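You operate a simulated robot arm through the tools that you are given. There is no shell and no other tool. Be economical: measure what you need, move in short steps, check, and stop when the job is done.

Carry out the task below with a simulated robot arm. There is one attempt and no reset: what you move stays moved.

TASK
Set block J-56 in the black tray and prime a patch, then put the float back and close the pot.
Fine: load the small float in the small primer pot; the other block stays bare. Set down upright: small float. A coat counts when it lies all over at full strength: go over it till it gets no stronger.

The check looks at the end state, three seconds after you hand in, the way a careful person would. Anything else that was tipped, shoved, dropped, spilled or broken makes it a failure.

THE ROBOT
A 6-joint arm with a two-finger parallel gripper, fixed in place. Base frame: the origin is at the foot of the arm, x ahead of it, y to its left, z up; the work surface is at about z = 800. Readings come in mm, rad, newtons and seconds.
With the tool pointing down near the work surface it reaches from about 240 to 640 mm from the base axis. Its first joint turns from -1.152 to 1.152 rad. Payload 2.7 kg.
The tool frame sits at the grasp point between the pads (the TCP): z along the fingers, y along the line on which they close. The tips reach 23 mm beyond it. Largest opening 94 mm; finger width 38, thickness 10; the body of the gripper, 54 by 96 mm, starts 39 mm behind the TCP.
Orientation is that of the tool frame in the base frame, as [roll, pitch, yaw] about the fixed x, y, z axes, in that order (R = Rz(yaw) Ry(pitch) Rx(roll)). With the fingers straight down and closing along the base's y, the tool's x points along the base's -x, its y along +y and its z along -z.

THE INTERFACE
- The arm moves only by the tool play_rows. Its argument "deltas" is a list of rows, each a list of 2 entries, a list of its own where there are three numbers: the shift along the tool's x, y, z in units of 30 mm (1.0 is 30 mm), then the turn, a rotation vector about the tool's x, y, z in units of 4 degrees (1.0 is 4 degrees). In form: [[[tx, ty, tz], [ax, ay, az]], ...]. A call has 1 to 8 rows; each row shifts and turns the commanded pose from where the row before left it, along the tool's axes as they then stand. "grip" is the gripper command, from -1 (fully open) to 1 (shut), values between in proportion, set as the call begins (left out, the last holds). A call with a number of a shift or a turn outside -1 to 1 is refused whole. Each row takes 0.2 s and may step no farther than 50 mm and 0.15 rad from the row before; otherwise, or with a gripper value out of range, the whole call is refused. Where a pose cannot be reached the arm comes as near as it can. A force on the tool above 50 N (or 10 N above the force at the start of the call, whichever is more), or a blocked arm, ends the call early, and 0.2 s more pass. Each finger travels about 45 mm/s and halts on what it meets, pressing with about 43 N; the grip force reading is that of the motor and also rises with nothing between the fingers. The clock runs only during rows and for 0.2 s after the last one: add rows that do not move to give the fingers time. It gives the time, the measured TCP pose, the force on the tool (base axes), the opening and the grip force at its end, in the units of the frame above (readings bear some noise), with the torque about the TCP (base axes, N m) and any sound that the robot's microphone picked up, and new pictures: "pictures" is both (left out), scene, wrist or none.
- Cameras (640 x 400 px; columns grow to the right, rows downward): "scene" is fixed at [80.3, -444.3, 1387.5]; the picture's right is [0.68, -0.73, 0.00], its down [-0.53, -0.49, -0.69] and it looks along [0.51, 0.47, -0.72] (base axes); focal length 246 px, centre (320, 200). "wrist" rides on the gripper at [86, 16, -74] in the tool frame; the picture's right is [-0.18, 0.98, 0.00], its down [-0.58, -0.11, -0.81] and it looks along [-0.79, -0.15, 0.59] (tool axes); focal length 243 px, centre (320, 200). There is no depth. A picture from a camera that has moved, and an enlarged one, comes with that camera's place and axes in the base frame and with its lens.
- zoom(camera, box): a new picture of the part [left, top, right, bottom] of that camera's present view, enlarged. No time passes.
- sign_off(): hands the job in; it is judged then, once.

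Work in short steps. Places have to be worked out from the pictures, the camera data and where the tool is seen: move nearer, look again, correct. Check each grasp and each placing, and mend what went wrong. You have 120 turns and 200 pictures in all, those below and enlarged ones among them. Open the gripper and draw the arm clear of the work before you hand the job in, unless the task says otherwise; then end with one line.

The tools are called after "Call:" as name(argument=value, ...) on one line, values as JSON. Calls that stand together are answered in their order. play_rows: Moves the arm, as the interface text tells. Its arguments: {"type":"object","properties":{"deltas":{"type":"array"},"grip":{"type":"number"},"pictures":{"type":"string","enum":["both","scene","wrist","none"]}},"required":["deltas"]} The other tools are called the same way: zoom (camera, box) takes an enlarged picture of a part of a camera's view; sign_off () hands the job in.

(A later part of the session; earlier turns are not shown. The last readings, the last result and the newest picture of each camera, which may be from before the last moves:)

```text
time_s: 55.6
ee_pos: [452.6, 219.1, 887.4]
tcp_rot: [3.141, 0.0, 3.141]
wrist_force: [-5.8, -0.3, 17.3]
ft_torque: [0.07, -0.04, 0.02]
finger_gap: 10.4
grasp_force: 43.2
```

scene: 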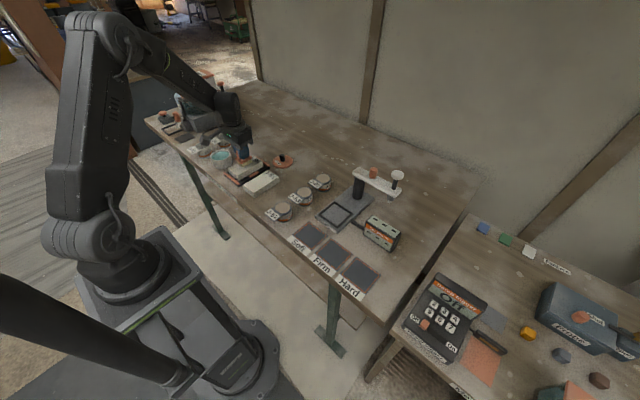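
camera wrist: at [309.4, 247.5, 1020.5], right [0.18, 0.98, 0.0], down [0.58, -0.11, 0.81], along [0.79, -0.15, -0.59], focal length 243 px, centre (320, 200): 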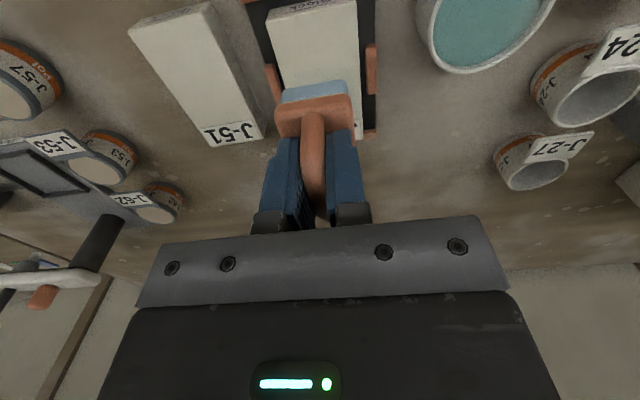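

Steady ~17 N. Back along this lane, shift to the +y lane, and forth and back there.

Call:
play_rows(deltas=[[[0.6, 0, 0], [0, 0, 0]], [[0.6, 0, 0], [0, 0, 0]], [[0.6, 0, 0], [0, 0, 0]], [[0.6, 0, 0], [0, 0, 0]], [[0, 0.43, 0], [0, 0, 0]], [[0, 0.43, 0], [0, 0, 0]], [[0, 0, 0], [0, 0, 0]]], pictures="none")

Call:
play_rows(deltas=[[[-0.6, 0, 0], [0, 0, 0]], [[-0.6, 0, 0], [0, 0, 0]], [[-0.6, 0, 0], [0, 0, 0]], [[-0.6, 0, 0], [0, 0, 0]], [[0.6, 0, 0], [0, 0, 0]], [[0.6, 0, 0], [0, 0, 0]], [[0.6, 0, 0], [0, 0, 0]], [[0.6, 0, 0], [0, 0, 0]]], pictures="none")

Call:
play_rows(deltas=[[[0, 0, -0.5], [0, 0, 0]], [[0, 0, -1], [0, 0, 0]], [[0.5, 0, -0.7], [0, 0, 0]]], pictures="wrist")

Call:
zoom(camera="scene", box=[204, 130, 284, 180])

```text
time_s: 57.2
ee_pos: [381.3, 243.1, 885.2]
tcp_rot: [-3.142, 0.0, -3.141]
wrist_force: [-2.0, -8.0, 24.3]
ft_torque: [-0.28, -0.45, -0.13]
finger_gap: 10.3
grasp_force: 43.0
```

```text
time_s: 59.0
ee_pos: [381.5, 242.7, 886.1]
tcp_rot: [-3.14, -0.001, 3.141]
wrist_force: [4.6, -0.2, 9.7]
ft_torque: [0.03, -0.48, 0.0]
finger_gap: 10.3
grasp_force: 42.7
```

```text
time_s: 59.8
ee_pos: [366.0, 242.5, 953.7]
tcp_rot: [-3.139, -0.001, -3.141]
wrist_force: [-0.4, 0.2, 0.1]
ft_torque: [-0.02, 0.01, -0.03]
finger_gap: 10.3
grasp_force: 42.9
camera wrist: at [279.2, 260.0, 1026.6], right [0.18, 0.98, 0.0], down [0.58, -0.11, 0.81], along [0.79, -0.15, -0.59], focal length 243 px, centre (320, 200)
```

wrist: 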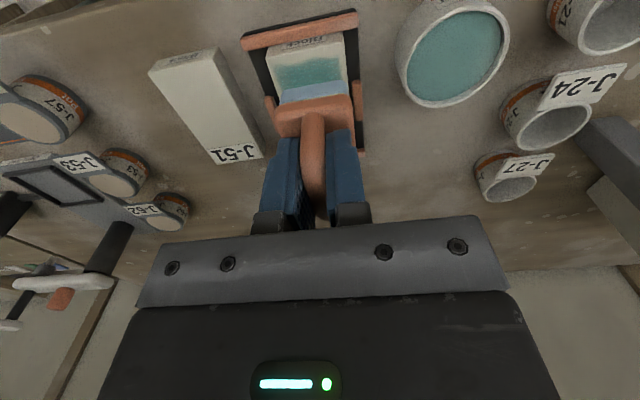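

```text
8.00 times, centred on (244, 155) of scene
camera zoom: at [80.3, -444.3, 1387.5], right [0.68, -0.73, 0.0], down [-0.53, -0.49, -0.69], along [0.51, 0.47, -0.72], focal length 1970 px, centre (928, 560)
```

zoom: 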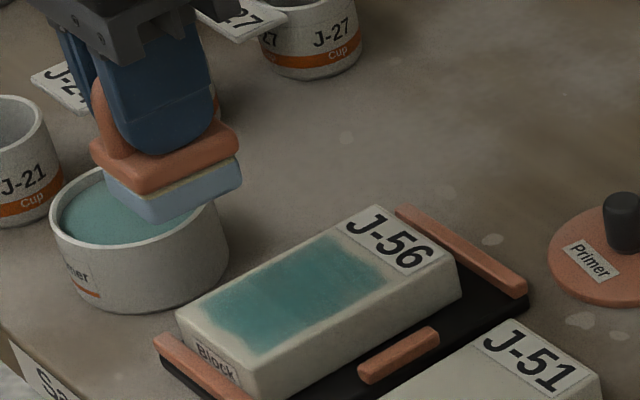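

The coat is showing strongly over a central patch; I'll look closer for weak areas.

Call:
play_rows(deltas=[[[0.8, 0.4, -0.5], [0, 0, 0]], [[0.8, 0.4, 0], [0, 0, 0]], [[0, 0, 0], [0, 0, 0]]], pictures="wrist")

Call:
zoom(camera="wrist", box=[200, 10, 392, 130])

Call:
zoom(camera="scene", box=[220, 150, 268, 180])

```text
time_s: 60.6
ee_pos: [318.7, 266.0, 969.6]
tcp_rot: [-3.14, 0.0, 3.14]
wrist_force: [0.4, 0.0, -0.5]
ft_torque: [0.04, 0.0, -0.01]
finger_gap: 10.4
grasp_force: 42.2
camera wrist: at [231.5, 284.3, 1042.1], right [0.18, 0.98, 0.0], down [0.58, -0.11, 0.81], along [0.79, -0.15, -0.59], focal length 243 px, centre (320, 200)
```

wrist: 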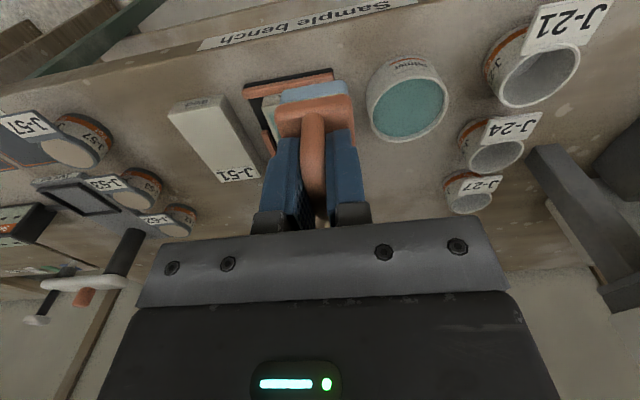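

```text
3.33 times, centred on (296, 70) of wrist
camera zoom: at [231.5, 284.3, 1042.1], right [0.18, 0.98, 0.0], down [0.58, -0.11, 0.81], along [0.79, -0.15, -0.59], focal length 809 px, centre (400, 633)
```

zoom: 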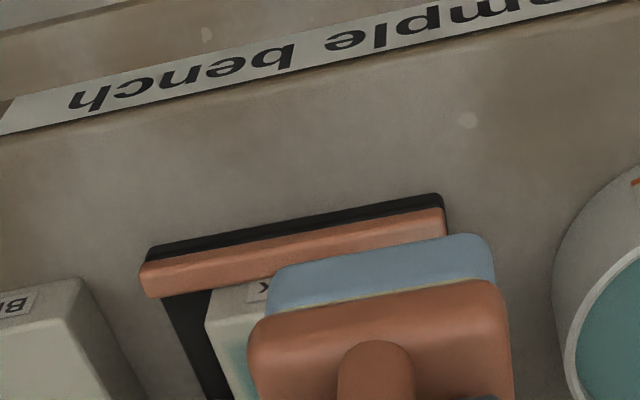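

```text
13.33 times, centred on (244, 165) of scene
camera zoom: at [80.3, -444.3, 1387.5], right [0.68, -0.73, 0.0], down [-0.53, -0.49, -0.69], along [0.51, 0.47, -0.72], focal length 3283 px, centre (1333, 667)
```

zoom: 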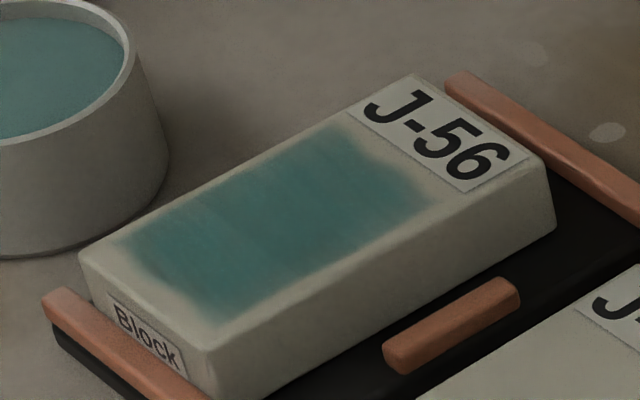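

The coat stops short of the edges and the block slid back a little toward the near guide. I'll look from the side to measure the block and coat.

Call:
play_rows(deltas=[[[-0.9, 0.7, 0], [0, 0, 0]], [[-0.5, 0.6, 0], [0, 0, 0]], [[0, 0, 0], [0, 0, 0]]], pictures="wrist")

Call:
zoom(camera="wrist", box=[112, 0, 304, 120])

```text
time_s: 61.4
ee_pos: [360.1, 307.2, 968.9]
tcp_rot: [-3.141, -0.001, 3.141]
wrist_force: [-0.4, -0.4, 0.0]
ft_torque: [-0.01, 0.0, -0.03]
finger_gap: 10.6
grasp_force: 42.7
camera wrist: at [273.7, 324.5, 1043.1], right [0.18, 0.98, 0.0], down [0.58, -0.11, 0.81], along [0.79, -0.15, -0.59], focal length 243 px, centre (320, 200)
```

wrist: 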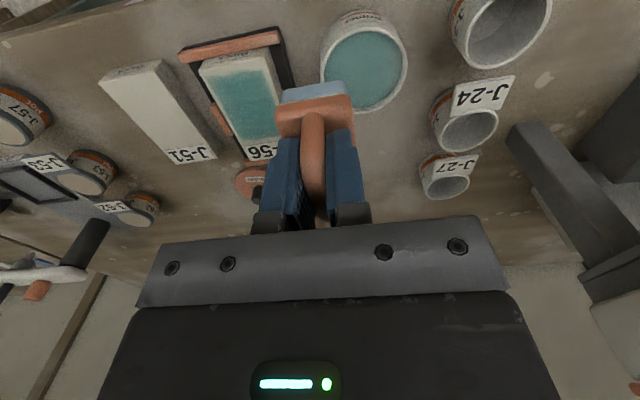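

```text
3.33 times, centred on (208, 60) of wrist
camera zoom: at [273.7, 324.5, 1043.1], right [0.18, 0.98, 0.0], down [0.58, -0.11, 0.81], along [0.79, -0.15, -0.59], focal length 809 px, centre (693, 667)
```

zoom: 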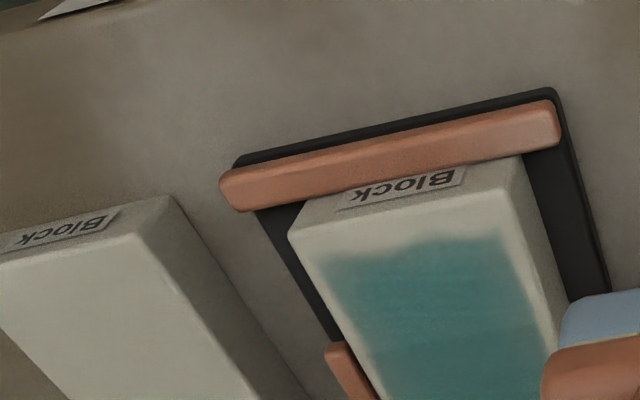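

The block now spans about x 355–467, y 204–263, with the coat to ~5–9 mm of its edges. I'll go over again with wider lanes, lifting between lanes so it isn't pushed sideways.

Call:
play_rows(deltas=[[[-0.17, -0.98, 0.3], [0, 0, 0]], [[-0.17, -0.98, 0.3], [0, 0, 0]], [[-0.17, -0.99, 0.3], [0, 0, 0]], [[0, 0, 0.9], [0, 0, 0]], [[0, 0, 0.7], [0, 0, 0]], [[0, 0, 0.25], [0, 0, 0]], [[0, 0, 0], [0, 0, 0]]], pictures="none")

Call:
play_rows(deltas=[[[-0.6, 0, 0], [0, 0, 0]], [[-0.6, 0, 0], [0, 0, 0]], [[-0.6, 0, 0], [0, 0, 0]], [[-0.6, 0, 0], [0, 0, 0]], [[0.6, 0, 0], [0, 0, 0]], [[0.6, 0, 0], [0, 0, 0]], [[0.6, 0, 0], [0, 0, 0]], [[0.6, 0, 0], [0, 0, 0]]], pictures="none")

```text
time_s: 63.0
ee_pos: [376.6, 218.7, 886.1]
tcp_rot: [-3.141, 0.004, 3.141]
wrist_force: [-8.8, -6.2, 30.8]
ft_torque: [-0.2, -0.24, -0.11]
finger_gap: 10.3
grasp_force: 43.0
```

```text
time_s: 64.8
ee_pos: [378.4, 217.8, 885.4]
tcp_rot: [3.14, 0.005, 3.141]
wrist_force: [9.9, 0.2, 21.9]
ft_torque: [-0.05, -0.99, -0.02]
finger_gap: 10.3
grasp_force: 43.0
```

Now lift, go to the +y lane and repeat.

Call:
play_rows(deltas=[[[0.05, 0, -0.5], [0, 0, 0]], [[0, 0.95, 0], [0, 0, 0]], [[0, 0, 0.48], [0, 0, 0]], [[0, 0, 0], [0, 0, 0]]], pictures="none")

Call:
play_rows(deltas=[[[-0.6, 0, 0], [0, 0, 0]], [[-0.6, 0, 0], [0, 0, 0]], [[-0.6, 0, 0], [0, 0, 0]], [[-0.6, 0, 0], [0, 0, 0]], [[0.6, 0, 0], [0, 0, 0]], [[0.6, 0, 0], [0, 0, 0]], [[0.6, 0, 0], [0, 0, 0]], [[0.6, 0, 0], [0, 0, 0]]], pictures="none")

Call:
play_rows(deltas=[[[0, 0, -0.8], [0, 0, 0]], [[0, 0.7, -0.8], [0, 0, 0]], [[0.4, 0.8, -0.8], [0, 0, 0]], [[0.2, 0.7, -0.3], [0, 0, 0]], [[0, 0, 0], [0, 0, 0]]], pictures="wrist")

Call:
zoom(camera="wrist", box=[112, 0, 304, 120])

Call:
zoom(camera="scene", box=[220, 150, 268, 180])

```text
time_s: 65.8
ee_pos: [373.9, 246.8, 886.0]
tcp_rot: [3.141, 0.001, -3.141]
wrist_force: [-7.9, -1.4, 16.9]
ft_torque: [-0.11, -0.05, -0.03]
finger_gap: 10.5
grasp_force: 43.2
```

```text
time_s: 67.6
ee_pos: [376.2, 248.1, 886.3]
tcp_rot: [3.139, 0.005, -3.141]
wrist_force: [10.9, 0.3, 24.6]
ft_torque: [-0.1, -1.06, 0.04]
finger_gap: 10.3
grasp_force: 43.3
```

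```text
time_s: 68.8
ee_pos: [355.9, 313.0, 967.1]
tcp_rot: [-3.141, -0.003, 3.14]
wrist_force: [-0.1, 0.1, -0.4]
ft_torque: [-0.01, -0.01, 0.04]
finger_gap: 10.6
grasp_force: 42.5
camera wrist: at [269.6, 330.0, 1040.7], right [0.18, 0.98, 0.0], down [0.58, -0.11, 0.81], along [0.79, -0.15, -0.59], focal length 243 px, centre (320, 200)
```

wrist: 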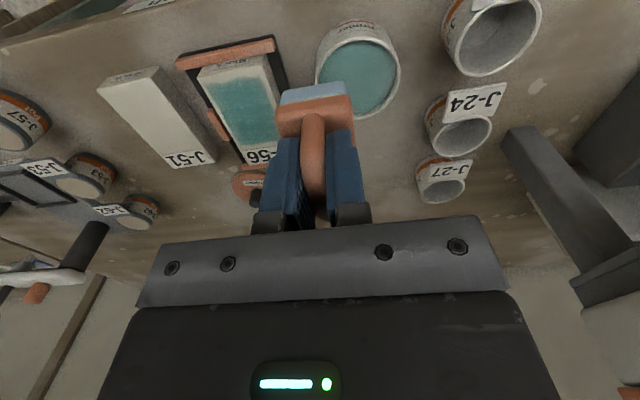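

```text
3.33 times, centred on (208, 60) of wrist
camera zoom: at [269.6, 330.0, 1040.7], right [0.18, 0.98, 0.0], down [0.58, -0.11, 0.81], along [0.79, -0.15, -0.59], focal length 809 px, centre (693, 667)
```

zoom: 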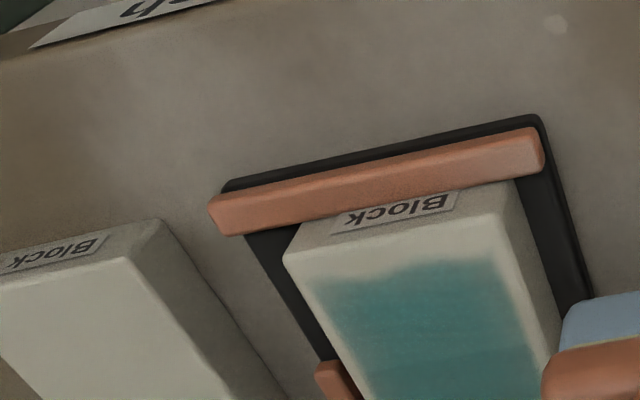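

```text
13.33 times, centred on (244, 165) of scene
camera zoom: at [80.3, -444.3, 1387.5], right [0.68, -0.73, 0.0], down [-0.53, -0.49, -0.69], along [0.51, 0.47, -0.72], focal length 3283 px, centre (1333, 667)
```

zoom: 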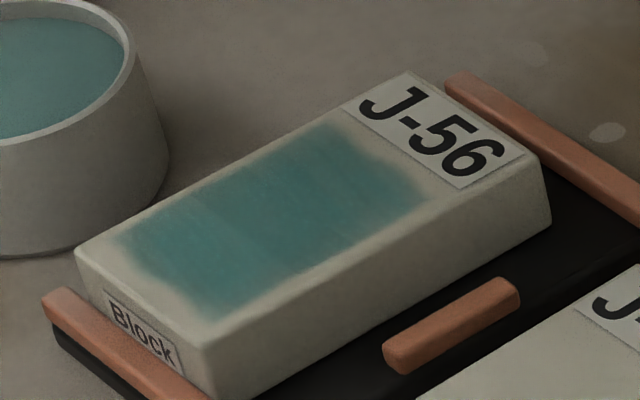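

The coat's outline hasn't grown though the pad ran past it, so this patch is the coat area; strength still looks slightly uneven. I'll go over it again in three lanes and compare.

Call:
play_rows(deltas=[[[-0.17, -1, 0.3], [0, 0, 0]], [[-0.2, -1, 0.3], [0, 0, 0]], [[-0.2, -1, 0.3], [0, 0, 0]], [[0, -0.1, 0.9], [0, 0, 0]], [[0, 0, 0.65], [0, 0, 0]], [[0, 0, 0.25], [0, 0, 0]], [[0, 0, 0], [0, 0, 0]]], pictures="none")

Call:
play_rows(deltas=[[[-0.6, 0, 0], [0, 0, 0]], [[-0.6, 0, 0], [0, 0, 0]], [[-0.6, 0, 0], [0, 0, 0]], [[-0.6, 0, 0], [0, 0, 0]], [[0.6, 0, 0], [0, 0, 0]], [[0.6, 0, 0], [0, 0, 0]], [[0.6, 0, 0], [0, 0, 0]], [[0.6, 0, 0], [0, 0, 0]]], pictures="none")

Call:
play_rows(deltas=[[[0.05, 0, -0.5], [0, 0, 0]], [[0, 0.5, 0], [0, 0, 0]], [[0, 0, 0.48], [0, 0, 0]], [[0, 0, 0], [0, 0, 0]]], pictures="none")

Call:
play_rows(deltas=[[[-0.6, 0, 0], [0, 0, 0]], [[-0.6, 0, 0], [0, 0, 0]], [[-0.6, 0, 0], [0, 0, 0]], [[-0.6, 0, 0], [0, 0, 0]], [[0.6, 0, 0], [0, 0, 0]], [[0.6, 0, 0], [0, 0, 0]], [[0.6, 0, 0], [0, 0, 0]], [[0.6, 0, 0], [0, 0, 0]]], pictures="none")

```text
time_s: 70.4
ee_pos: [373.7, 219.2, 886.3]
tcp_rot: [3.141, 0.002, -3.141]
wrist_force: [-4.1, -0.9, 15.9]
ft_torque: [-0.06, -0.14, -0.05]
finger_gap: 10.2
grasp_force: 43.4
```

```text
time_s: 72.2
ee_pos: [374.1, 220.2, 886.9]
tcp_rot: [3.138, 0.005, -3.141]
wrist_force: [10.0, 0.0, 23.3]
ft_torque: [-0.04, -1.07, 0.0]
finger_gap: 10.3
grasp_force: 42.7
```

```text
time_s: 73.2
ee_pos: [372.2, 233.1, 886.2]
tcp_rot: [-3.141, 0.0, 3.141]
wrist_force: [-7.3, -2.1, 17.3]
ft_torque: [-0.04, -0.06, -0.06]
finger_gap: 10.0
grasp_force: 43.1
```

```text
time_s: 75.0
ee_pos: [371.6, 232.6, 885.8]
tcp_rot: [-3.139, 0.001, 3.141]
wrist_force: [2.4, -0.4, 5.6]
ft_torque: [-0.02, -0.29, -0.01]
finger_gap: 10.1
grasp_force: 42.5
```

Call:
play_rows(deltas=[[[0, 0, -0.5], [0, 0, 0]], [[0, 0.5, 0], [0, 0, 0]], [[0, 0, 0.54], [0, 0, 0]], [[0, 0, 0], [0, 0, 0]]], pictures="none")

Call:
play_rows(deltas=[[[-0.6, 0, 0], [0, 0, 0]], [[-0.6, 0, 0], [0, 0, 0]], [[-0.6, 0, 0], [0, 0, 0]], [[-0.6, 0, 0], [0, 0, 0]], [[0.6, 0, 0], [0, 0, 0]], [[0.6, 0, 0], [0, 0, 0]], [[0.6, 0, 0], [0, 0, 0]], [[0.6, 0, 0], [0, 0, 0]]], pictures="none")

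Call:
play_rows(deltas=[[[0, 0, -0.8], [0, 0, 0]], [[0, 0.7, -0.8], [0, 0, 0]], [[0.4, 0.8, -0.8], [0, 0, 0]], [[0.2, 0.7, -0.3], [0, 0, 0]], [[0, 0, 0], [0, 0, 0]]], pictures="wrist")

Call:
zoom(camera="wrist", box=[112, 0, 304, 120])

Call:
zoom(camera="scene", box=[220, 150, 268, 180])

```text
time_s: 76.0
ee_pos: [371.4, 248.2, 886.5]
tcp_rot: [3.141, 0.002, -3.141]
wrist_force: [-6.0, -4.0, 19.4]
ft_torque: [-0.2, -0.14, -0.13]
finger_gap: 10.3
grasp_force: 43.3
```

```text
time_s: 77.8
ee_pos: [372.6, 249.0, 886.1]
tcp_rot: [3.139, 0.007, 3.141]
wrist_force: [10.5, 0.1, 24.1]
ft_torque: [-0.11, -1.12, 0.01]
finger_gap: 10.4
grasp_force: 43.6
```

```text
time_s: 79.0
ee_pos: [354.3, 315.7, 965.4]
tcp_rot: [-3.14, -0.001, 3.14]
wrist_force: [-0.8, 0.6, -0.3]
ft_torque: [-0.02, 0.02, 0.01]
finger_gap: 10.5
grasp_force: 43.0
camera wrist: at [267.1, 332.5, 1039.7], right [0.18, 0.98, 0.0], down [0.58, -0.11, 0.81], along [0.79, -0.15, -0.59], focal length 243 px, centre (320, 200)
```

wrist: 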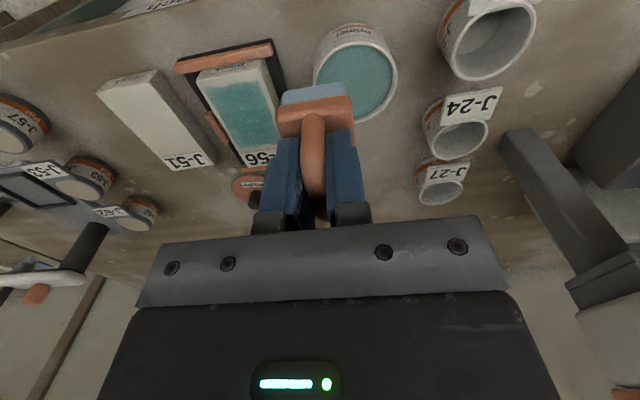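

```text
3.33 times, centred on (208, 60) of wrist
camera zoom: at [267.1, 332.5, 1039.7], right [0.18, 0.98, 0.0], down [0.58, -0.11, 0.81], along [0.79, -0.15, -0.59], focal length 809 px, centre (693, 667)
```

zoom: 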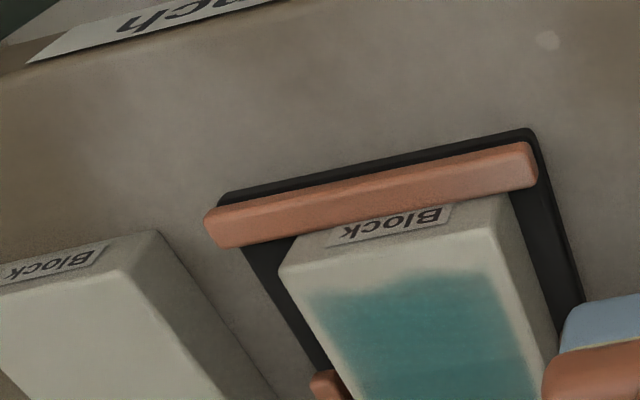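

```text
13.33 times, centred on (244, 165) of scene
camera zoom: at [80.3, -444.3, 1387.5], right [0.68, -0.73, 0.0], down [-0.53, -0.49, -0.69], along [0.51, 0.47, -0.72], focal length 3283 px, centre (1333, 667)
```

zoom: 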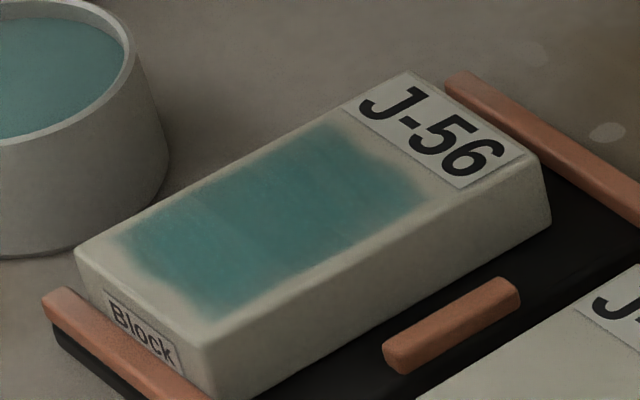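

No visible change from the last round. To rule out an exhausted pad, I'll reload once more and do a final round.

Call:
play_rows(deltas=[[[-0.46, 0.4, 0.5], [0, 0, 0]], [[-0.46, 0.41, 0.8], [0, 0, 0]], [[0, 0, 0.8], [0, 0, 0]], [[0, 0, 0], [0, 0, 0]], [[0, 0, 0], [0, 0, 0]]], pictures="none")

Call:
play_rows(deltas=[[[0, 0, 0], [0, 0, 0]]], pictures="none")

```text
time_s: 80.2
ee_pos: [381.9, 340.6, 903.5]
tcp_rot: [-3.139, 0.0, -3.141]
wrist_force: [0.4, -0.8, 0.3]
ft_torque: [0.0, -0.02, 0.01]
finger_gap: 10.2
grasp_force: 43.1
```

```text
time_s: 80.6
ee_pos: [382.8, 340.3, 903.4]
tcp_rot: [-3.14, 0.001, 3.141]
wrist_force: [-0.5, -0.1, -0.7]
ft_torque: [-0.03, -0.01, 0.01]
finger_gap: 10.1
grasp_force: 43.3
```

Position matches the successful dip. Lower to the primer, dwell, and lift.

Call:
play_rows(deltas=[[[0, 0, 0.3], [0, 0, 0]], [[0, 0, 0.2], [0, 0, 0]], [[0, 0, 0.08], [0, 0, 0]], [[0, 0, 0], [0, 0, 0]], [[0, 0, 0], [0, 0, 0]]], pictures="none")

Call:
play_rows(deltas=[[[0, 0, 0.03], [0, 0, 0]], [[0, 0, 0], [0, 0, 0]], [[0, 0, 0], [0, 0, 0]]], pictures="none")

Call:
play_rows(deltas=[[[0, 0, -0.5], [0, 0, 0]], [[0, 0, -0.7], [0, 0, 0]], [[0, 0, 0], [0, 0, 0]], [[0, 0, 0], [0, 0, 0]], [[0, 0, 0], [0, 0, 0]], [[0, 0, 0], [0, 0, 0]]], pictures="wrist")

```text
time_s: 81.8
ee_pos: [381.0, 339.8, 886.3]
tcp_rot: [-3.14, -0.002, 3.141]
wrist_force: [0.2, -2.0, 2.6]
ft_torque: [-0.02, -0.06, -0.04]
finger_gap: 10.1
grasp_force: 42.9
```

```text
time_s: 82.6
ee_pos: [381.1, 339.2, 884.1]
tcp_rot: [3.141, 0.002, 3.141]
wrist_force: [-2.4, 2.4, 9.1]
ft_torque: [0.11, -0.09, 0.05]
finger_gap: 10.4
grasp_force: 43.6
```

```text
time_s: 84.0
ee_pos: [379.0, 339.7, 920.6]
tcp_rot: [-3.141, -0.001, -3.141]
wrist_force: [-0.3, 0.9, -1.1]
ft_torque: [-0.01, -0.01, -0.04]
finger_gap: 10.0
grasp_force: 43.4
camera wrist: at [294.5, 356.9, 995.1], right [0.18, 0.98, 0.0], down [0.58, -0.11, 0.81], along [0.79, -0.15, -0.59], focal length 243 px, centre (320, 200)
```

wrist: 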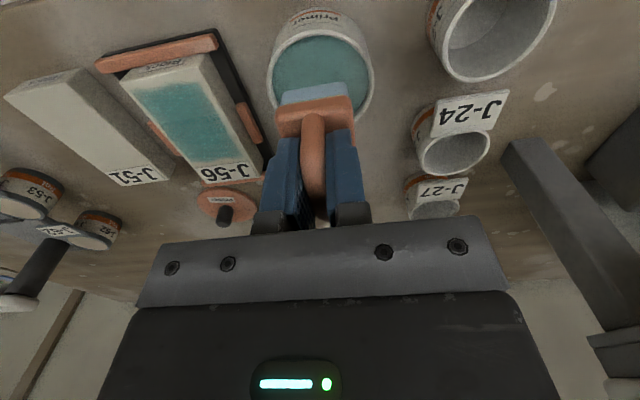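

From here the whole coat is visible; I'll enlarge it as a reference before the final round.

Call:
zoom(camera="wrist", box=[96, 40, 288, 160])

Call:
play_rows(deltas=[[[0.23, -1, 0], [0, 0, 0]], [[0, -1, 0], [0, 0, 0]], [[0, -1, 0], [0, 0, 0]], [[0, -1, 0.5], [0, 0, 0]], [[0, 0, 0.5], [0, 0, 0]], [[0, 0, 0.16], [0, 0, 0]], [[0, 0, 0], [0, 0, 0]]], pictures="none")

```text
3.33 times, centred on (192, 100) of wrist
camera zoom: at [294.5, 356.9, 995.1], right [0.18, 0.98, 0.0], down [0.58, -0.11, 0.81], along [0.79, -0.15, -0.59], focal length 809 px, centre (747, 533)
```

zoom: 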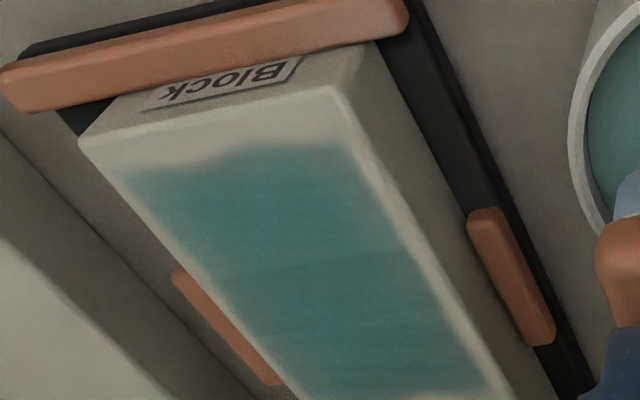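

```text
time_s: 85.6
ee_pos: [373.9, 218.2, 886.2]
tcp_rot: [3.141, 0.001, 3.14]
wrist_force: [-5.0, -4.2, 15.9]
ft_torque: [-0.23, -0.19, -0.11]
finger_gap: 10.0
grasp_force: 43.7
```

The coat looks even. Now the final round with the fresh load: −y lane, middle, +y lane.

Call:
play_rows(deltas=[[[-0.6, 0, 0], [0, 0, 0]], [[-0.6, 0, 0], [0, 0, 0]], [[-0.6, 0, 0], [0, 0, 0]], [[-0.6, 0, 0], [0, 0, 0]], [[0.6, 0, 0], [0, 0, 0]], [[0.6, 0, 0], [0, 0, 0]], [[0.6, 0, 0], [0, 0, 0]], [[0.6, 0, 0], [0, 0, 0]]], pictures="none")

Call:
play_rows(deltas=[[[0.05, 0, -0.5], [0, 0, 0]], [[0, 0.5, 0], [0, 0, 0]], [[0, 0, 0.48], [0, 0, 0]], [[-0.6, 0, 0], [0, 0, 0]], [[-0.6, 0, 0], [0, 0, 0]], [[-0.6, 0, 0], [0, 0, 0]], [[-0.6, 0, 0], [0, 0, 0]], [[0, 0, 0], [0, 0, 0]]], pictures="none")

Call:
play_rows(deltas=[[[0, 0, -0.5], [0, 0, 0]], [[0, 0.5, 0], [0, 0, 0]], [[0, 0, 0.49], [0, 0, 0]], [[0.6, 0, 0], [0, 0, 0]], [[0.6, 0, 0], [0, 0, 0]], [[0.6, 0, 0], [0, 0, 0]], [[0.6, 0, 0], [0, 0, 0]], [[0, 0, 0], [0, 0, 0]]], pictures="none")

Call:
play_rows(deltas=[[[-0.6, 0, 0], [0, 0, 0]], [[-0.6, 0, 0], [0, 0, 0]], [[-0.6, 0, 0], [0, 0, 0]], [[-0.6, 0, 0], [0, 0, 0]], [[0, 0, 0], [0, 0, 0]]], pictures="none")

```text
time_s: 87.4
ee_pos: [374.2, 219.8, 886.4]
tcp_rot: [3.141, 0.003, -3.141]
wrist_force: [6.7, 0.1, 13.0]
ft_torque: [-0.01, -0.62, 0.0]
finger_gap: 10.4
grasp_force: 43.0
```

```text
time_s: 89.2
ee_pos: [444.9, 233.3, 886.5]
tcp_rot: [-3.141, -0.002, -3.14]
wrist_force: [-2.7, 0.1, 6.4]
ft_torque: [0.03, 0.02, 0.02]
finger_gap: 10.2
grasp_force: 42.9
```

```text
time_s: 91.0
ee_pos: [373.3, 248.2, 886.2]
tcp_rot: [-3.139, 0.0, -3.141]
wrist_force: [0.4, 0.2, 2.2]
ft_torque: [0.01, -0.14, -0.03]
finger_gap: 10.3
grasp_force: 43.2
```

```text
time_s: 92.2
ee_pos: [444.6, 248.1, 886.7]
tcp_rot: [-3.139, 0.0, 3.141]
wrist_force: [-0.3, -0.9, -0.4]
ft_torque: [0.01, -0.03, -0.02]
finger_gap: 10.3
grasp_force: 43.2
```

Pressure faded in the last lane; press 1.5 mm more and stroke back and forth once more, then lift and view.

Call:
play_rows(deltas=[[[0.3, 0, 0.05], [0, 0, 0]], [[0.6, 0, 0], [0, 0, 0]], [[0.6, 0, 0], [0, 0, 0]], [[0.6, 0, 0], [0, 0, 0]], [[0.3, 0, 0], [0, 0, 0]], [[-0.6, 0, 0], [0, 0, 0]], [[-0.6, 0, 0], [0, 0, 0]], [[-0.6, 0, 0], [0, 0, 0]]], pictures="none")

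Call:
play_rows(deltas=[[[0, 0, -0.8], [0, 0, 0]], [[0.5, 0.9, -0.4], [0, 0, 0]], [[0.5, 0.9, 0], [0, 0, 0]], [[0.6, 0.9, 0], [0, 0, 0]], [[0.2, 0.3, 0], [0, 0, 0]]], pictures="wrist")

Call:
zoom(camera="wrist", box=[96, 40, 288, 160])

Call:
zoom(camera="scene", box=[220, 150, 268, 180])

```text
time_s: 94.0
ee_pos: [425.9, 250.2, 886.1]
tcp_rot: [3.141, 0.0, 3.141]
wrist_force: [-8.5, 0.7, 19.7]
ft_torque: [-0.05, -0.05, 0.03]
finger_gap: 10.2
grasp_force: 43.0
```

```text
time_s: 95.2
ee_pos: [373.0, 339.9, 920.7]
tcp_rot: [-3.139, -0.001, -3.141]
wrist_force: [0.7, -0.4, -0.3]
ft_torque: [-0.05, -0.02, 0.04]
finger_gap: 10.3
grasp_force: 42.9
camera wrist: at [286.3, 357.2, 994.2], right [0.18, 0.98, 0.0], down [0.58, -0.11, 0.81], along [0.79, -0.15, -0.59], focal length 243 px, centre (320, 200)
```

wrist: 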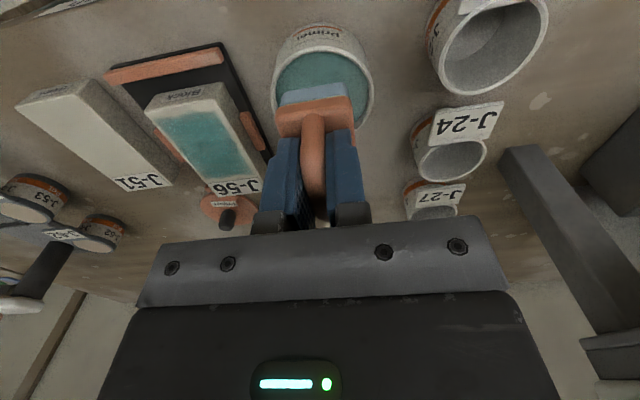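

```text
3.33 times, centred on (192, 100) of wrist
camera zoom: at [286.3, 357.2, 994.2], right [0.18, 0.98, 0.0], down [0.58, -0.11, 0.81], along [0.79, -0.15, -0.59], focal length 809 px, centre (747, 533)
```

zoom: 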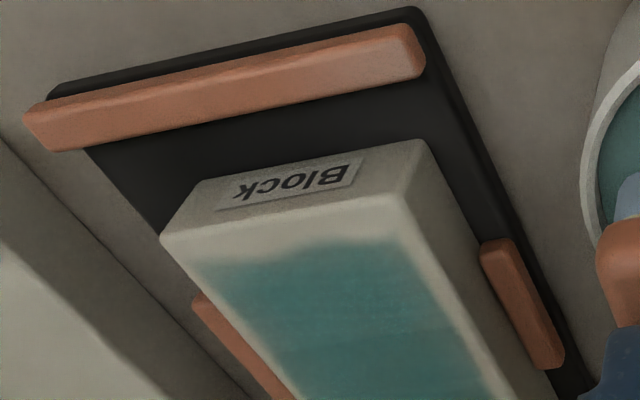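

```text
13.33 times, centred on (244, 165) of scene
camera zoom: at [80.3, -444.3, 1387.5], right [0.68, -0.73, 0.0], down [-0.53, -0.49, -0.69], along [0.51, 0.47, -0.72], focal length 3283 px, centre (1333, 667)
```

zoom: 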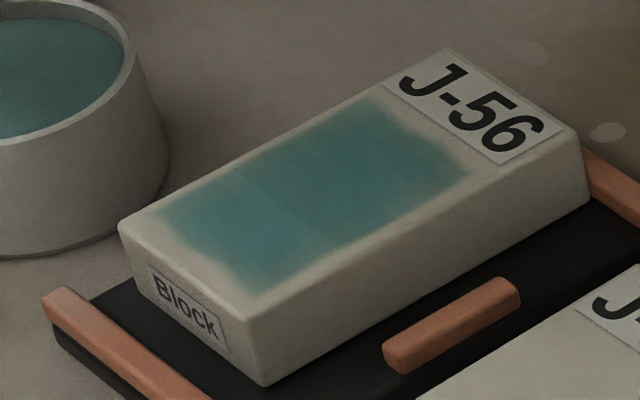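

The block slid forward by about 13 mm in the last strokes; I must check it hasn't ridden onto the far guide.

Call:
zoom(camera="scene", box=[236, 145, 284, 175])

Call:
play_rows(deltas=[[[-0.3, 0.3, -0.8], [0, 0, 0]], [[-1, 0, 0], [0, 0, 0]], [[-1, 0, 0], [0, 0, 0]], [[-1, 0, 0], [0, 0, 0]], [[-0.7, -0.6, 0], [0, 0, 0]]], pictures="wrist")

Call:
zoom(camera="scene", box=[220, 140, 284, 180])

```text
13.33 times, centred on (260, 160) of scene
camera zoom: at [80.3, -444.3, 1387.5], right [0.68, -0.73, 0.0], down [-0.53, -0.49, -0.69], along [0.51, 0.47, -0.72], focal length 3283 px, centre (1120, 733)
```

zoom: 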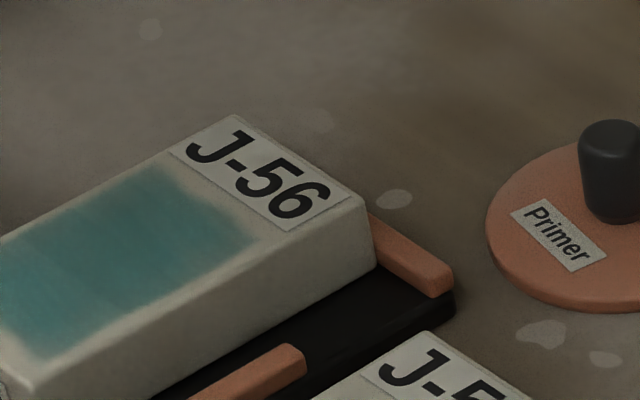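

```text
time_s: 96.4
ee_pos: [492.0, 330.4, 946.6]
tcp_rot: [-3.14, -0.001, 3.141]
wrist_force: [0.7, 0.1, -0.7]
ft_torque: [0.03, 0.01, -0.03]
finger_gap: 10.2
grasp_force: 42.7
camera wrist: at [407.8, 347.9, 1019.1], right [0.18, 0.98, 0.0], down [0.58, -0.11, 0.81], along [0.79, -0.15, -0.59], focal length 243 px, centre (320, 200)
```

wrist: 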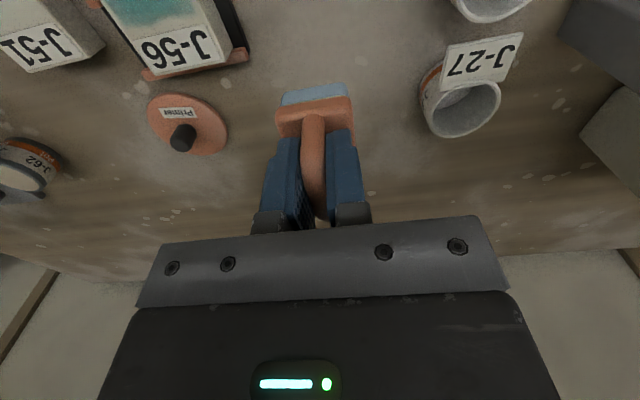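

```text
10.00 times, centred on (252, 160) of scene
camera zoom: at [80.3, -444.3, 1387.5], right [0.68, -0.73, 0.0], down [-0.53, -0.49, -0.69], along [0.51, 0.47, -0.72], focal length 2462 px, centre (1000, 600)
```

zoom: 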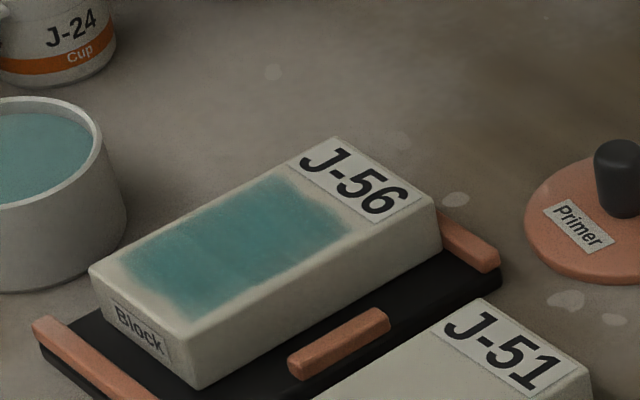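

The block is flat on the tray floor, against the inside of the far guide. A last close check of coat evenness.

Call:
zoom(camera="scene", box=[228, 153, 260, 173])

Call:
zoom(camera="wrist", box=[80, 0, 272, 120])

```text
16.00 times, centred on (244, 163) of scene
camera zoom: at [80.3, -444.3, 1387.5], right [0.68, -0.73, 0.0], down [-0.53, -0.49, -0.69], along [0.51, 0.47, -0.72], focal length 3940 px, centre (1536, 792)
```

zoom: 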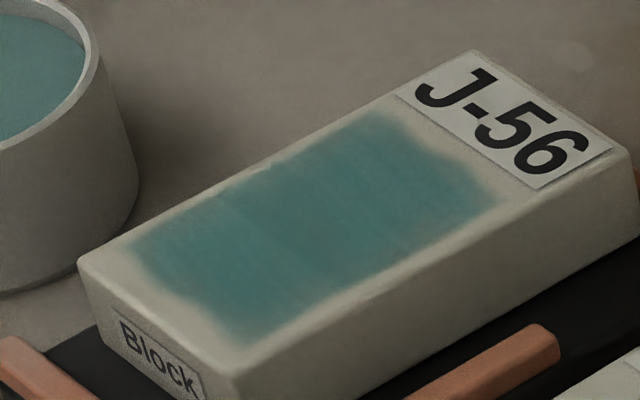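

```text
3.33 times, centred on (176, 60) of wrist
camera zoom: at [407.8, 347.9, 1019.1], right [0.18, 0.98, 0.0], down [0.58, -0.11, 0.81], along [0.79, -0.15, -0.59], focal length 809 px, centre (800, 667)
```

zoom: 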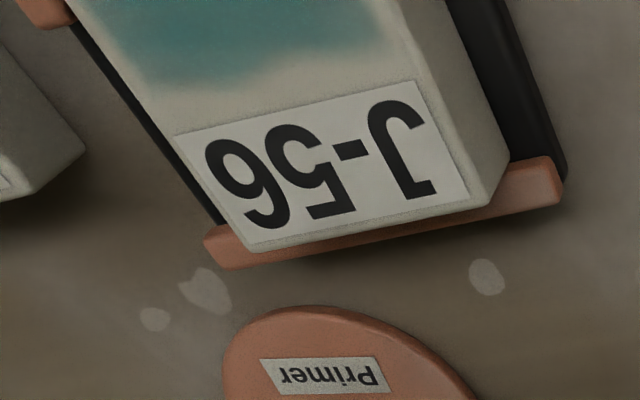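

Coat is even and unchanged from the previous round. Now return the float to its original spot (494.8, 326.2), lowering with force checks.

Call:
play_rows(deltas=[[[-0.09, -0.14, 0.8], [0, 0, 0]], [[0, 0, 0.9], [0, 0, 0]], [[0, 0, 0.9], [0, 0, 0]], [[0, 0, 0.25], [0, 0, 0]], [[0, 0, 0], [0, 0, 0]]], pictures="none")

Call:
play_rows(deltas=[[[0, 0, 0.1], [0, 0, 0]], [[0, 0, 0], [0, 0, 0]]], pictures="none")

```text
time_s: 97.6
ee_pos: [497.8, 325.5, 859.0]
tcp_rot: [-3.14, -0.001, -3.141]
wrist_force: [0.3, 0.3, -0.7]
ft_torque: [0.02, 0.0, 0.02]
finger_gap: 10.4
grasp_force: 43.0
```

```text
time_s: 98.2
ee_pos: [495.6, 326.1, 856.6]
tcp_rot: [-3.138, 0.0, 3.142]
wrist_force: [-0.7, -0.3, -0.5]
ft_torque: [-0.02, 0.04, 0.0]
finger_gap: 10.3
grasp_force: 42.9
```

No contact at 856.6; lower on.

Call:
play_rows(deltas=[[[0, 0, 0.07], [0, 0, 0]], [[0, 0, 0], [0, 0, 0]]], pictures="none")

Call:
play_rows(deltas=[[[0, 0, 0.05], [0, 0, 0]], [[0, 0, 0], [0, 0, 0]]], pictures="none")

```text
time_s: 98.8
ee_pos: [495.8, 326.7, 854.0]
tcp_rot: [3.141, 0.0, -3.141]
wrist_force: [0.0, 0.3, 0.0]
ft_torque: [-0.01, 0.02, -0.02]
finger_gap: 10.2
grasp_force: 43.2
```

```text
time_s: 99.4
ee_pos: [495.3, 326.1, 851.5]
tcp_rot: [-3.14, -0.001, 3.141]
wrist_force: [0.1, 0.8, -0.5]
ft_torque: [-0.02, -0.03, 0.02]
finger_gap: 10.2
grasp_force: 42.9
```

Call:
play_rows(deltas=[[[0, 0, 0.05], [0, 0, 0]], [[0, 0, 0], [0, 0, 0]]], pictures="none")

Call:
zoom(camera="scene", box=[212, 120, 276, 160])

```text
time_s: 100.0
ee_pos: [495.6, 325.6, 852.2]
tcp_rot: [3.141, -0.001, -3.141]
wrist_force: [-1.7, -0.9, 4.0]
ft_torque: [-0.02, 0.03, 0.0]
finger_gap: 10.4
grasp_force: 42.6
```

```text
10.00 times, centred on (244, 140) of scene
camera zoom: at [80.2, -444.4, 1387.5], right [0.68, -0.73, 0.0], down [-0.53, -0.49, -0.69], along [0.51, 0.47, -0.72], focal length 2462 px, centre (1080, 800)
```

zoom: 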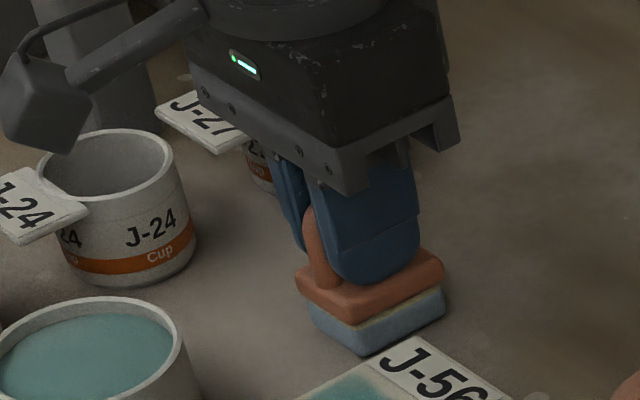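

Contact (4 N) with the float upright on the table at its old place. Open and rise.

Call:
play_rows(deltas=[[[0, 0, 0], [0, 0, 0]], [[0, 0, 0], [0, 0, 0]], [[0, 0, 0], [0, 0, 0]]], grip=-0.1, pictures="none")

Call:
play_rows(deltas=[[[0, 0, -0.6], [0, 0, 0]], [[0, 0, -1], [0, 0, 0]], [[0, 0, -1], [0, 0, 0]], [[0, 0, -0.9], [0, 0, 0]]], pictures="wrist")

Call:
zoom(camera="scene", box=[212, 120, 276, 160])

```text
time_s: 100.8
ee_pos: [495.3, 324.5, 851.3]
tcp_rot: [-3.139, -0.002, -3.142]
wrist_force: [-0.5, -0.2, 0.0]
ft_torque: [-0.01, 0.02, 0.03]
finger_gap: 51.8
grasp_force: 0.0
```

```text
time_s: 101.8
ee_pos: [495.8, 327.6, 955.9]
tcp_rot: [-3.14, -0.001, 3.139]
wrist_force: [-0.7, 0.2, 0.5]
ft_torque: [0.01, 0.02, 0.01]
finger_gap: 51.8
grasp_force: 0.0
camera wrist: at [409.3, 344.1, 1029.4], right [0.18, 0.98, 0.0], down [0.58, -0.11, 0.81], along [0.79, -0.15, -0.59], focal length 243 px, centre (320, 200)
```

wrist: 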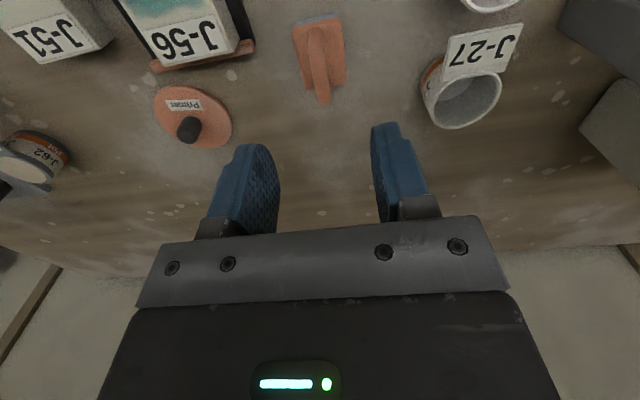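

```text
10.00 times, centred on (244, 140) of scene
camera zoom: at [80.3, -444.4, 1387.5], right [0.68, -0.73, 0.0], down [-0.53, -0.49, -0.69], along [0.51, 0.47, -0.72], focal length 2462 px, centre (1080, 800)
```

zoom: 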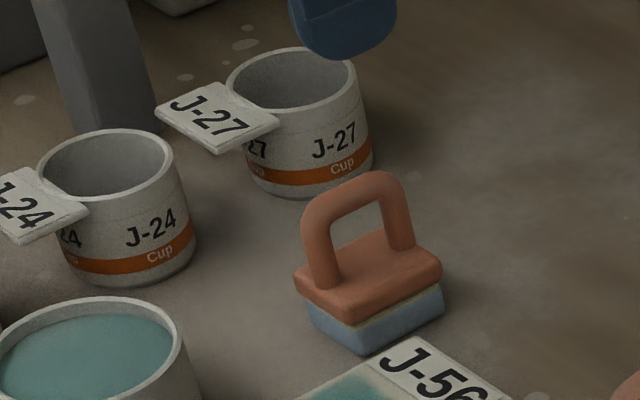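

The float stands upright in its place. Now fetch the lid at (538, 167.5): move over it and go down around the knob.

Call:
play_rows(deltas=[[[-0.24, -0.89, 0], [0, 0, 0]], [[-0.24, -0.89, 0], [0, 0, 0]], [[-0.24, -0.89, 0], [0, 0, 0]], [[-0.24, -0.89, 0], [0, 0, 0]], [[-0.24, -0.89, 0], [0, 0, 0]], [[-0.24, -0.88, 0], [0, 0, 0]], [[0, 0, 0.7], [0, 0, 0]], [[0, 0, 0], [0, 0, 0]]], pictures="wrist")

Call:
zoom(camera="wrist", box=[200, 0, 456, 160])

```text
time_s: 103.6
ee_pos: [540.0, 166.5, 936.5]
tcp_rot: [-3.138, -0.001, -3.141]
wrist_force: [-0.4, 0.9, 0.1]
ft_torque: [0.0, 0.0, 0.0]
finger_gap: 51.7
grasp_force: 0.1
camera wrist: at [452.9, 184.0, 1008.8], right [0.18, 0.98, 0.0], down [0.58, -0.11, 0.81], along [0.79, -0.15, -0.59], focal length 243 px, centre (320, 200)
```

wrist: 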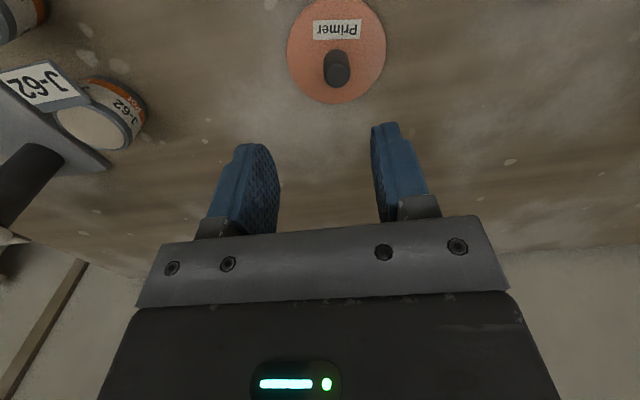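

```text
2.50 times, centred on (328, 80) of wrist
camera zoom: at [452.9, 184.0, 1008.8], right [0.18, 0.98, 0.0], down [0.58, -0.11, 0.81], along [0.79, -0.15, -0.59], focal length 606 px, centre (300, 500)
```

zoom: 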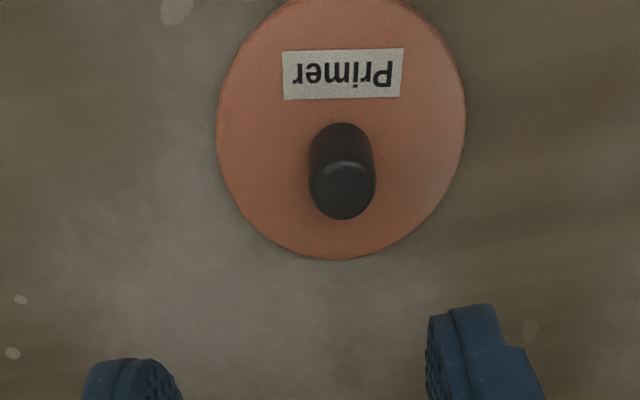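

The knob appears about 12 mm to +y of the tool (lid was drawn along slightly on release), so it's near (539, 179.5). I'll shift, then descend partway and check.

Call:
play_rows(deltas=[[[0, 0.42, 0.5], [0, 0, 0]], [[0, 0, 0.9], [0, 0, 0]], [[0, 0, 0.6], [0, 0, 0]], [[0, 0, 0], [0, 0, 0]]], pictures="wrist")

Call:
zoom(camera="wrist", box=[200, 60, 456, 220])

```text
time_s: 104.6
ee_pos: [538.0, 178.8, 875.0]
tcp_rot: [-3.14, -0.001, -3.14]
wrist_force: [-0.7, -0.8, -0.4]
ft_torque: [-0.04, -0.01, -0.01]
finger_gap: 51.7
grasp_force: 0.0
camera wrist: at [452.8, 196.8, 949.2], right [0.18, 0.98, 0.0], down [0.58, -0.11, 0.81], along [0.79, -0.15, -0.59], focal length 243 px, centre (320, 200)
```

wrist: 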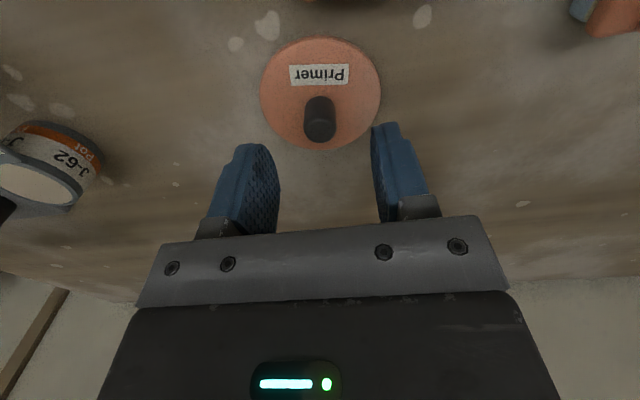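

```text
2.50 times, centred on (328, 140) of wrist
camera zoom: at [452.8, 196.8, 949.2], right [0.18, 0.98, 0.0], down [0.58, -0.11, 0.81], along [0.79, -0.15, -0.59], focal length 606 px, centre (300, 350)
```

zoom: 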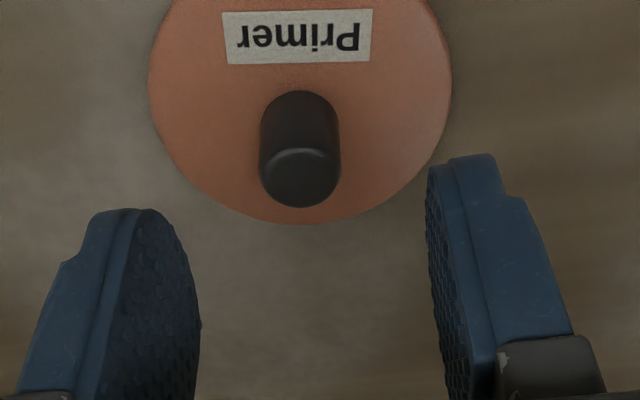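

Knob is now centred between the fingers. Descend to 836 and close.

Call:
play_rows(deltas=[[[0, 0, 0.7], [0, 0, 0]], [[0, 0, 0.6], [0, 0, 0]], [[0, 0, 0], [0, 0, 0]]], pictures="none")

Call:
play_rows(deltas=[[[0, 0, 0], [0, 0, 0]], [[0, 0, 0], [0, 0, 0]], [[0, 0, 0], [0, 0, 0]], [[0, 0, 0], [0, 0, 0]]], grip=1, pictures="none")

Call:
play_rows(deltas=[[[0, 0, -0.8], [0, 0, 0]], [[0, 0, -1], [0, 0, 0]], [[0, 0, -1], [0, 0, 0]], [[0, 0, -1], [0, 0, 0]], [[0, 0, -0.3], [0, 0, 0]]], pictures="wrist")

Call:
zoom(camera="scene", box=[200, 90, 328, 170])

```text
time_s: 105.4
ee_pos: [539.3, 178.0, 836.3]
tcp_rot: [-3.14, 0.0, 3.141]
wrist_force: [1.0, 0.9, 0.0]
ft_torque: [0.01, -0.03, 0.01]
finger_gap: 51.8
grasp_force: 0.1
```

```text
time_s: 106.4
ee_pos: [538.8, 177.8, 837.8]
tcp_rot: [-3.14, -0.001, 3.141]
wrist_force: [0.1, -0.3, 0.5]
ft_torque: [-0.01, 0.0, 0.0]
finger_gap: 18.4
grasp_force: 43.5
```

```text
time_s: 107.6
ee_pos: [539.5, 178.1, 959.5]
tcp_rot: [-3.139, -0.001, 3.141]
wrist_force: [-0.1, 0.3, 0.4]
ft_torque: [0.0, -0.01, 0.01]
finger_gap: 18.6
grasp_force: 43.1
camera wrist: at [453.1, 195.4, 1033.5], right [0.18, 0.98, 0.0], down [0.58, -0.11, 0.81], along [0.79, -0.15, -0.59], focal length 243 px, centre (320, 200)
```

wrist: 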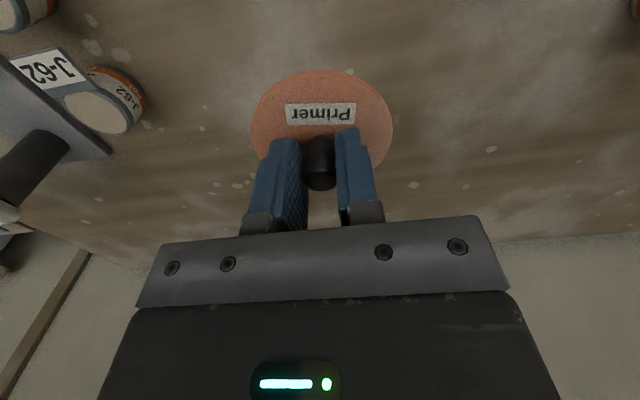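

```text
5.00 times, centred on (264, 130) of scene
camera zoom: at [80.3, -444.3, 1387.5], right [0.68, -0.73, 0.0], down [-0.53, -0.49, -0.69], along [0.51, 0.47, -0.72], focal length 1231 px, centre (600, 550)
```

zoom: 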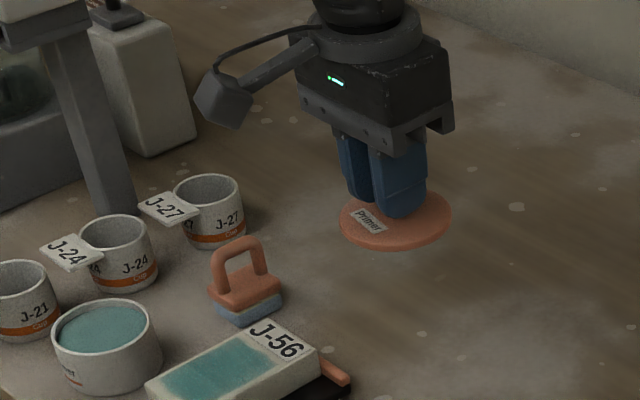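

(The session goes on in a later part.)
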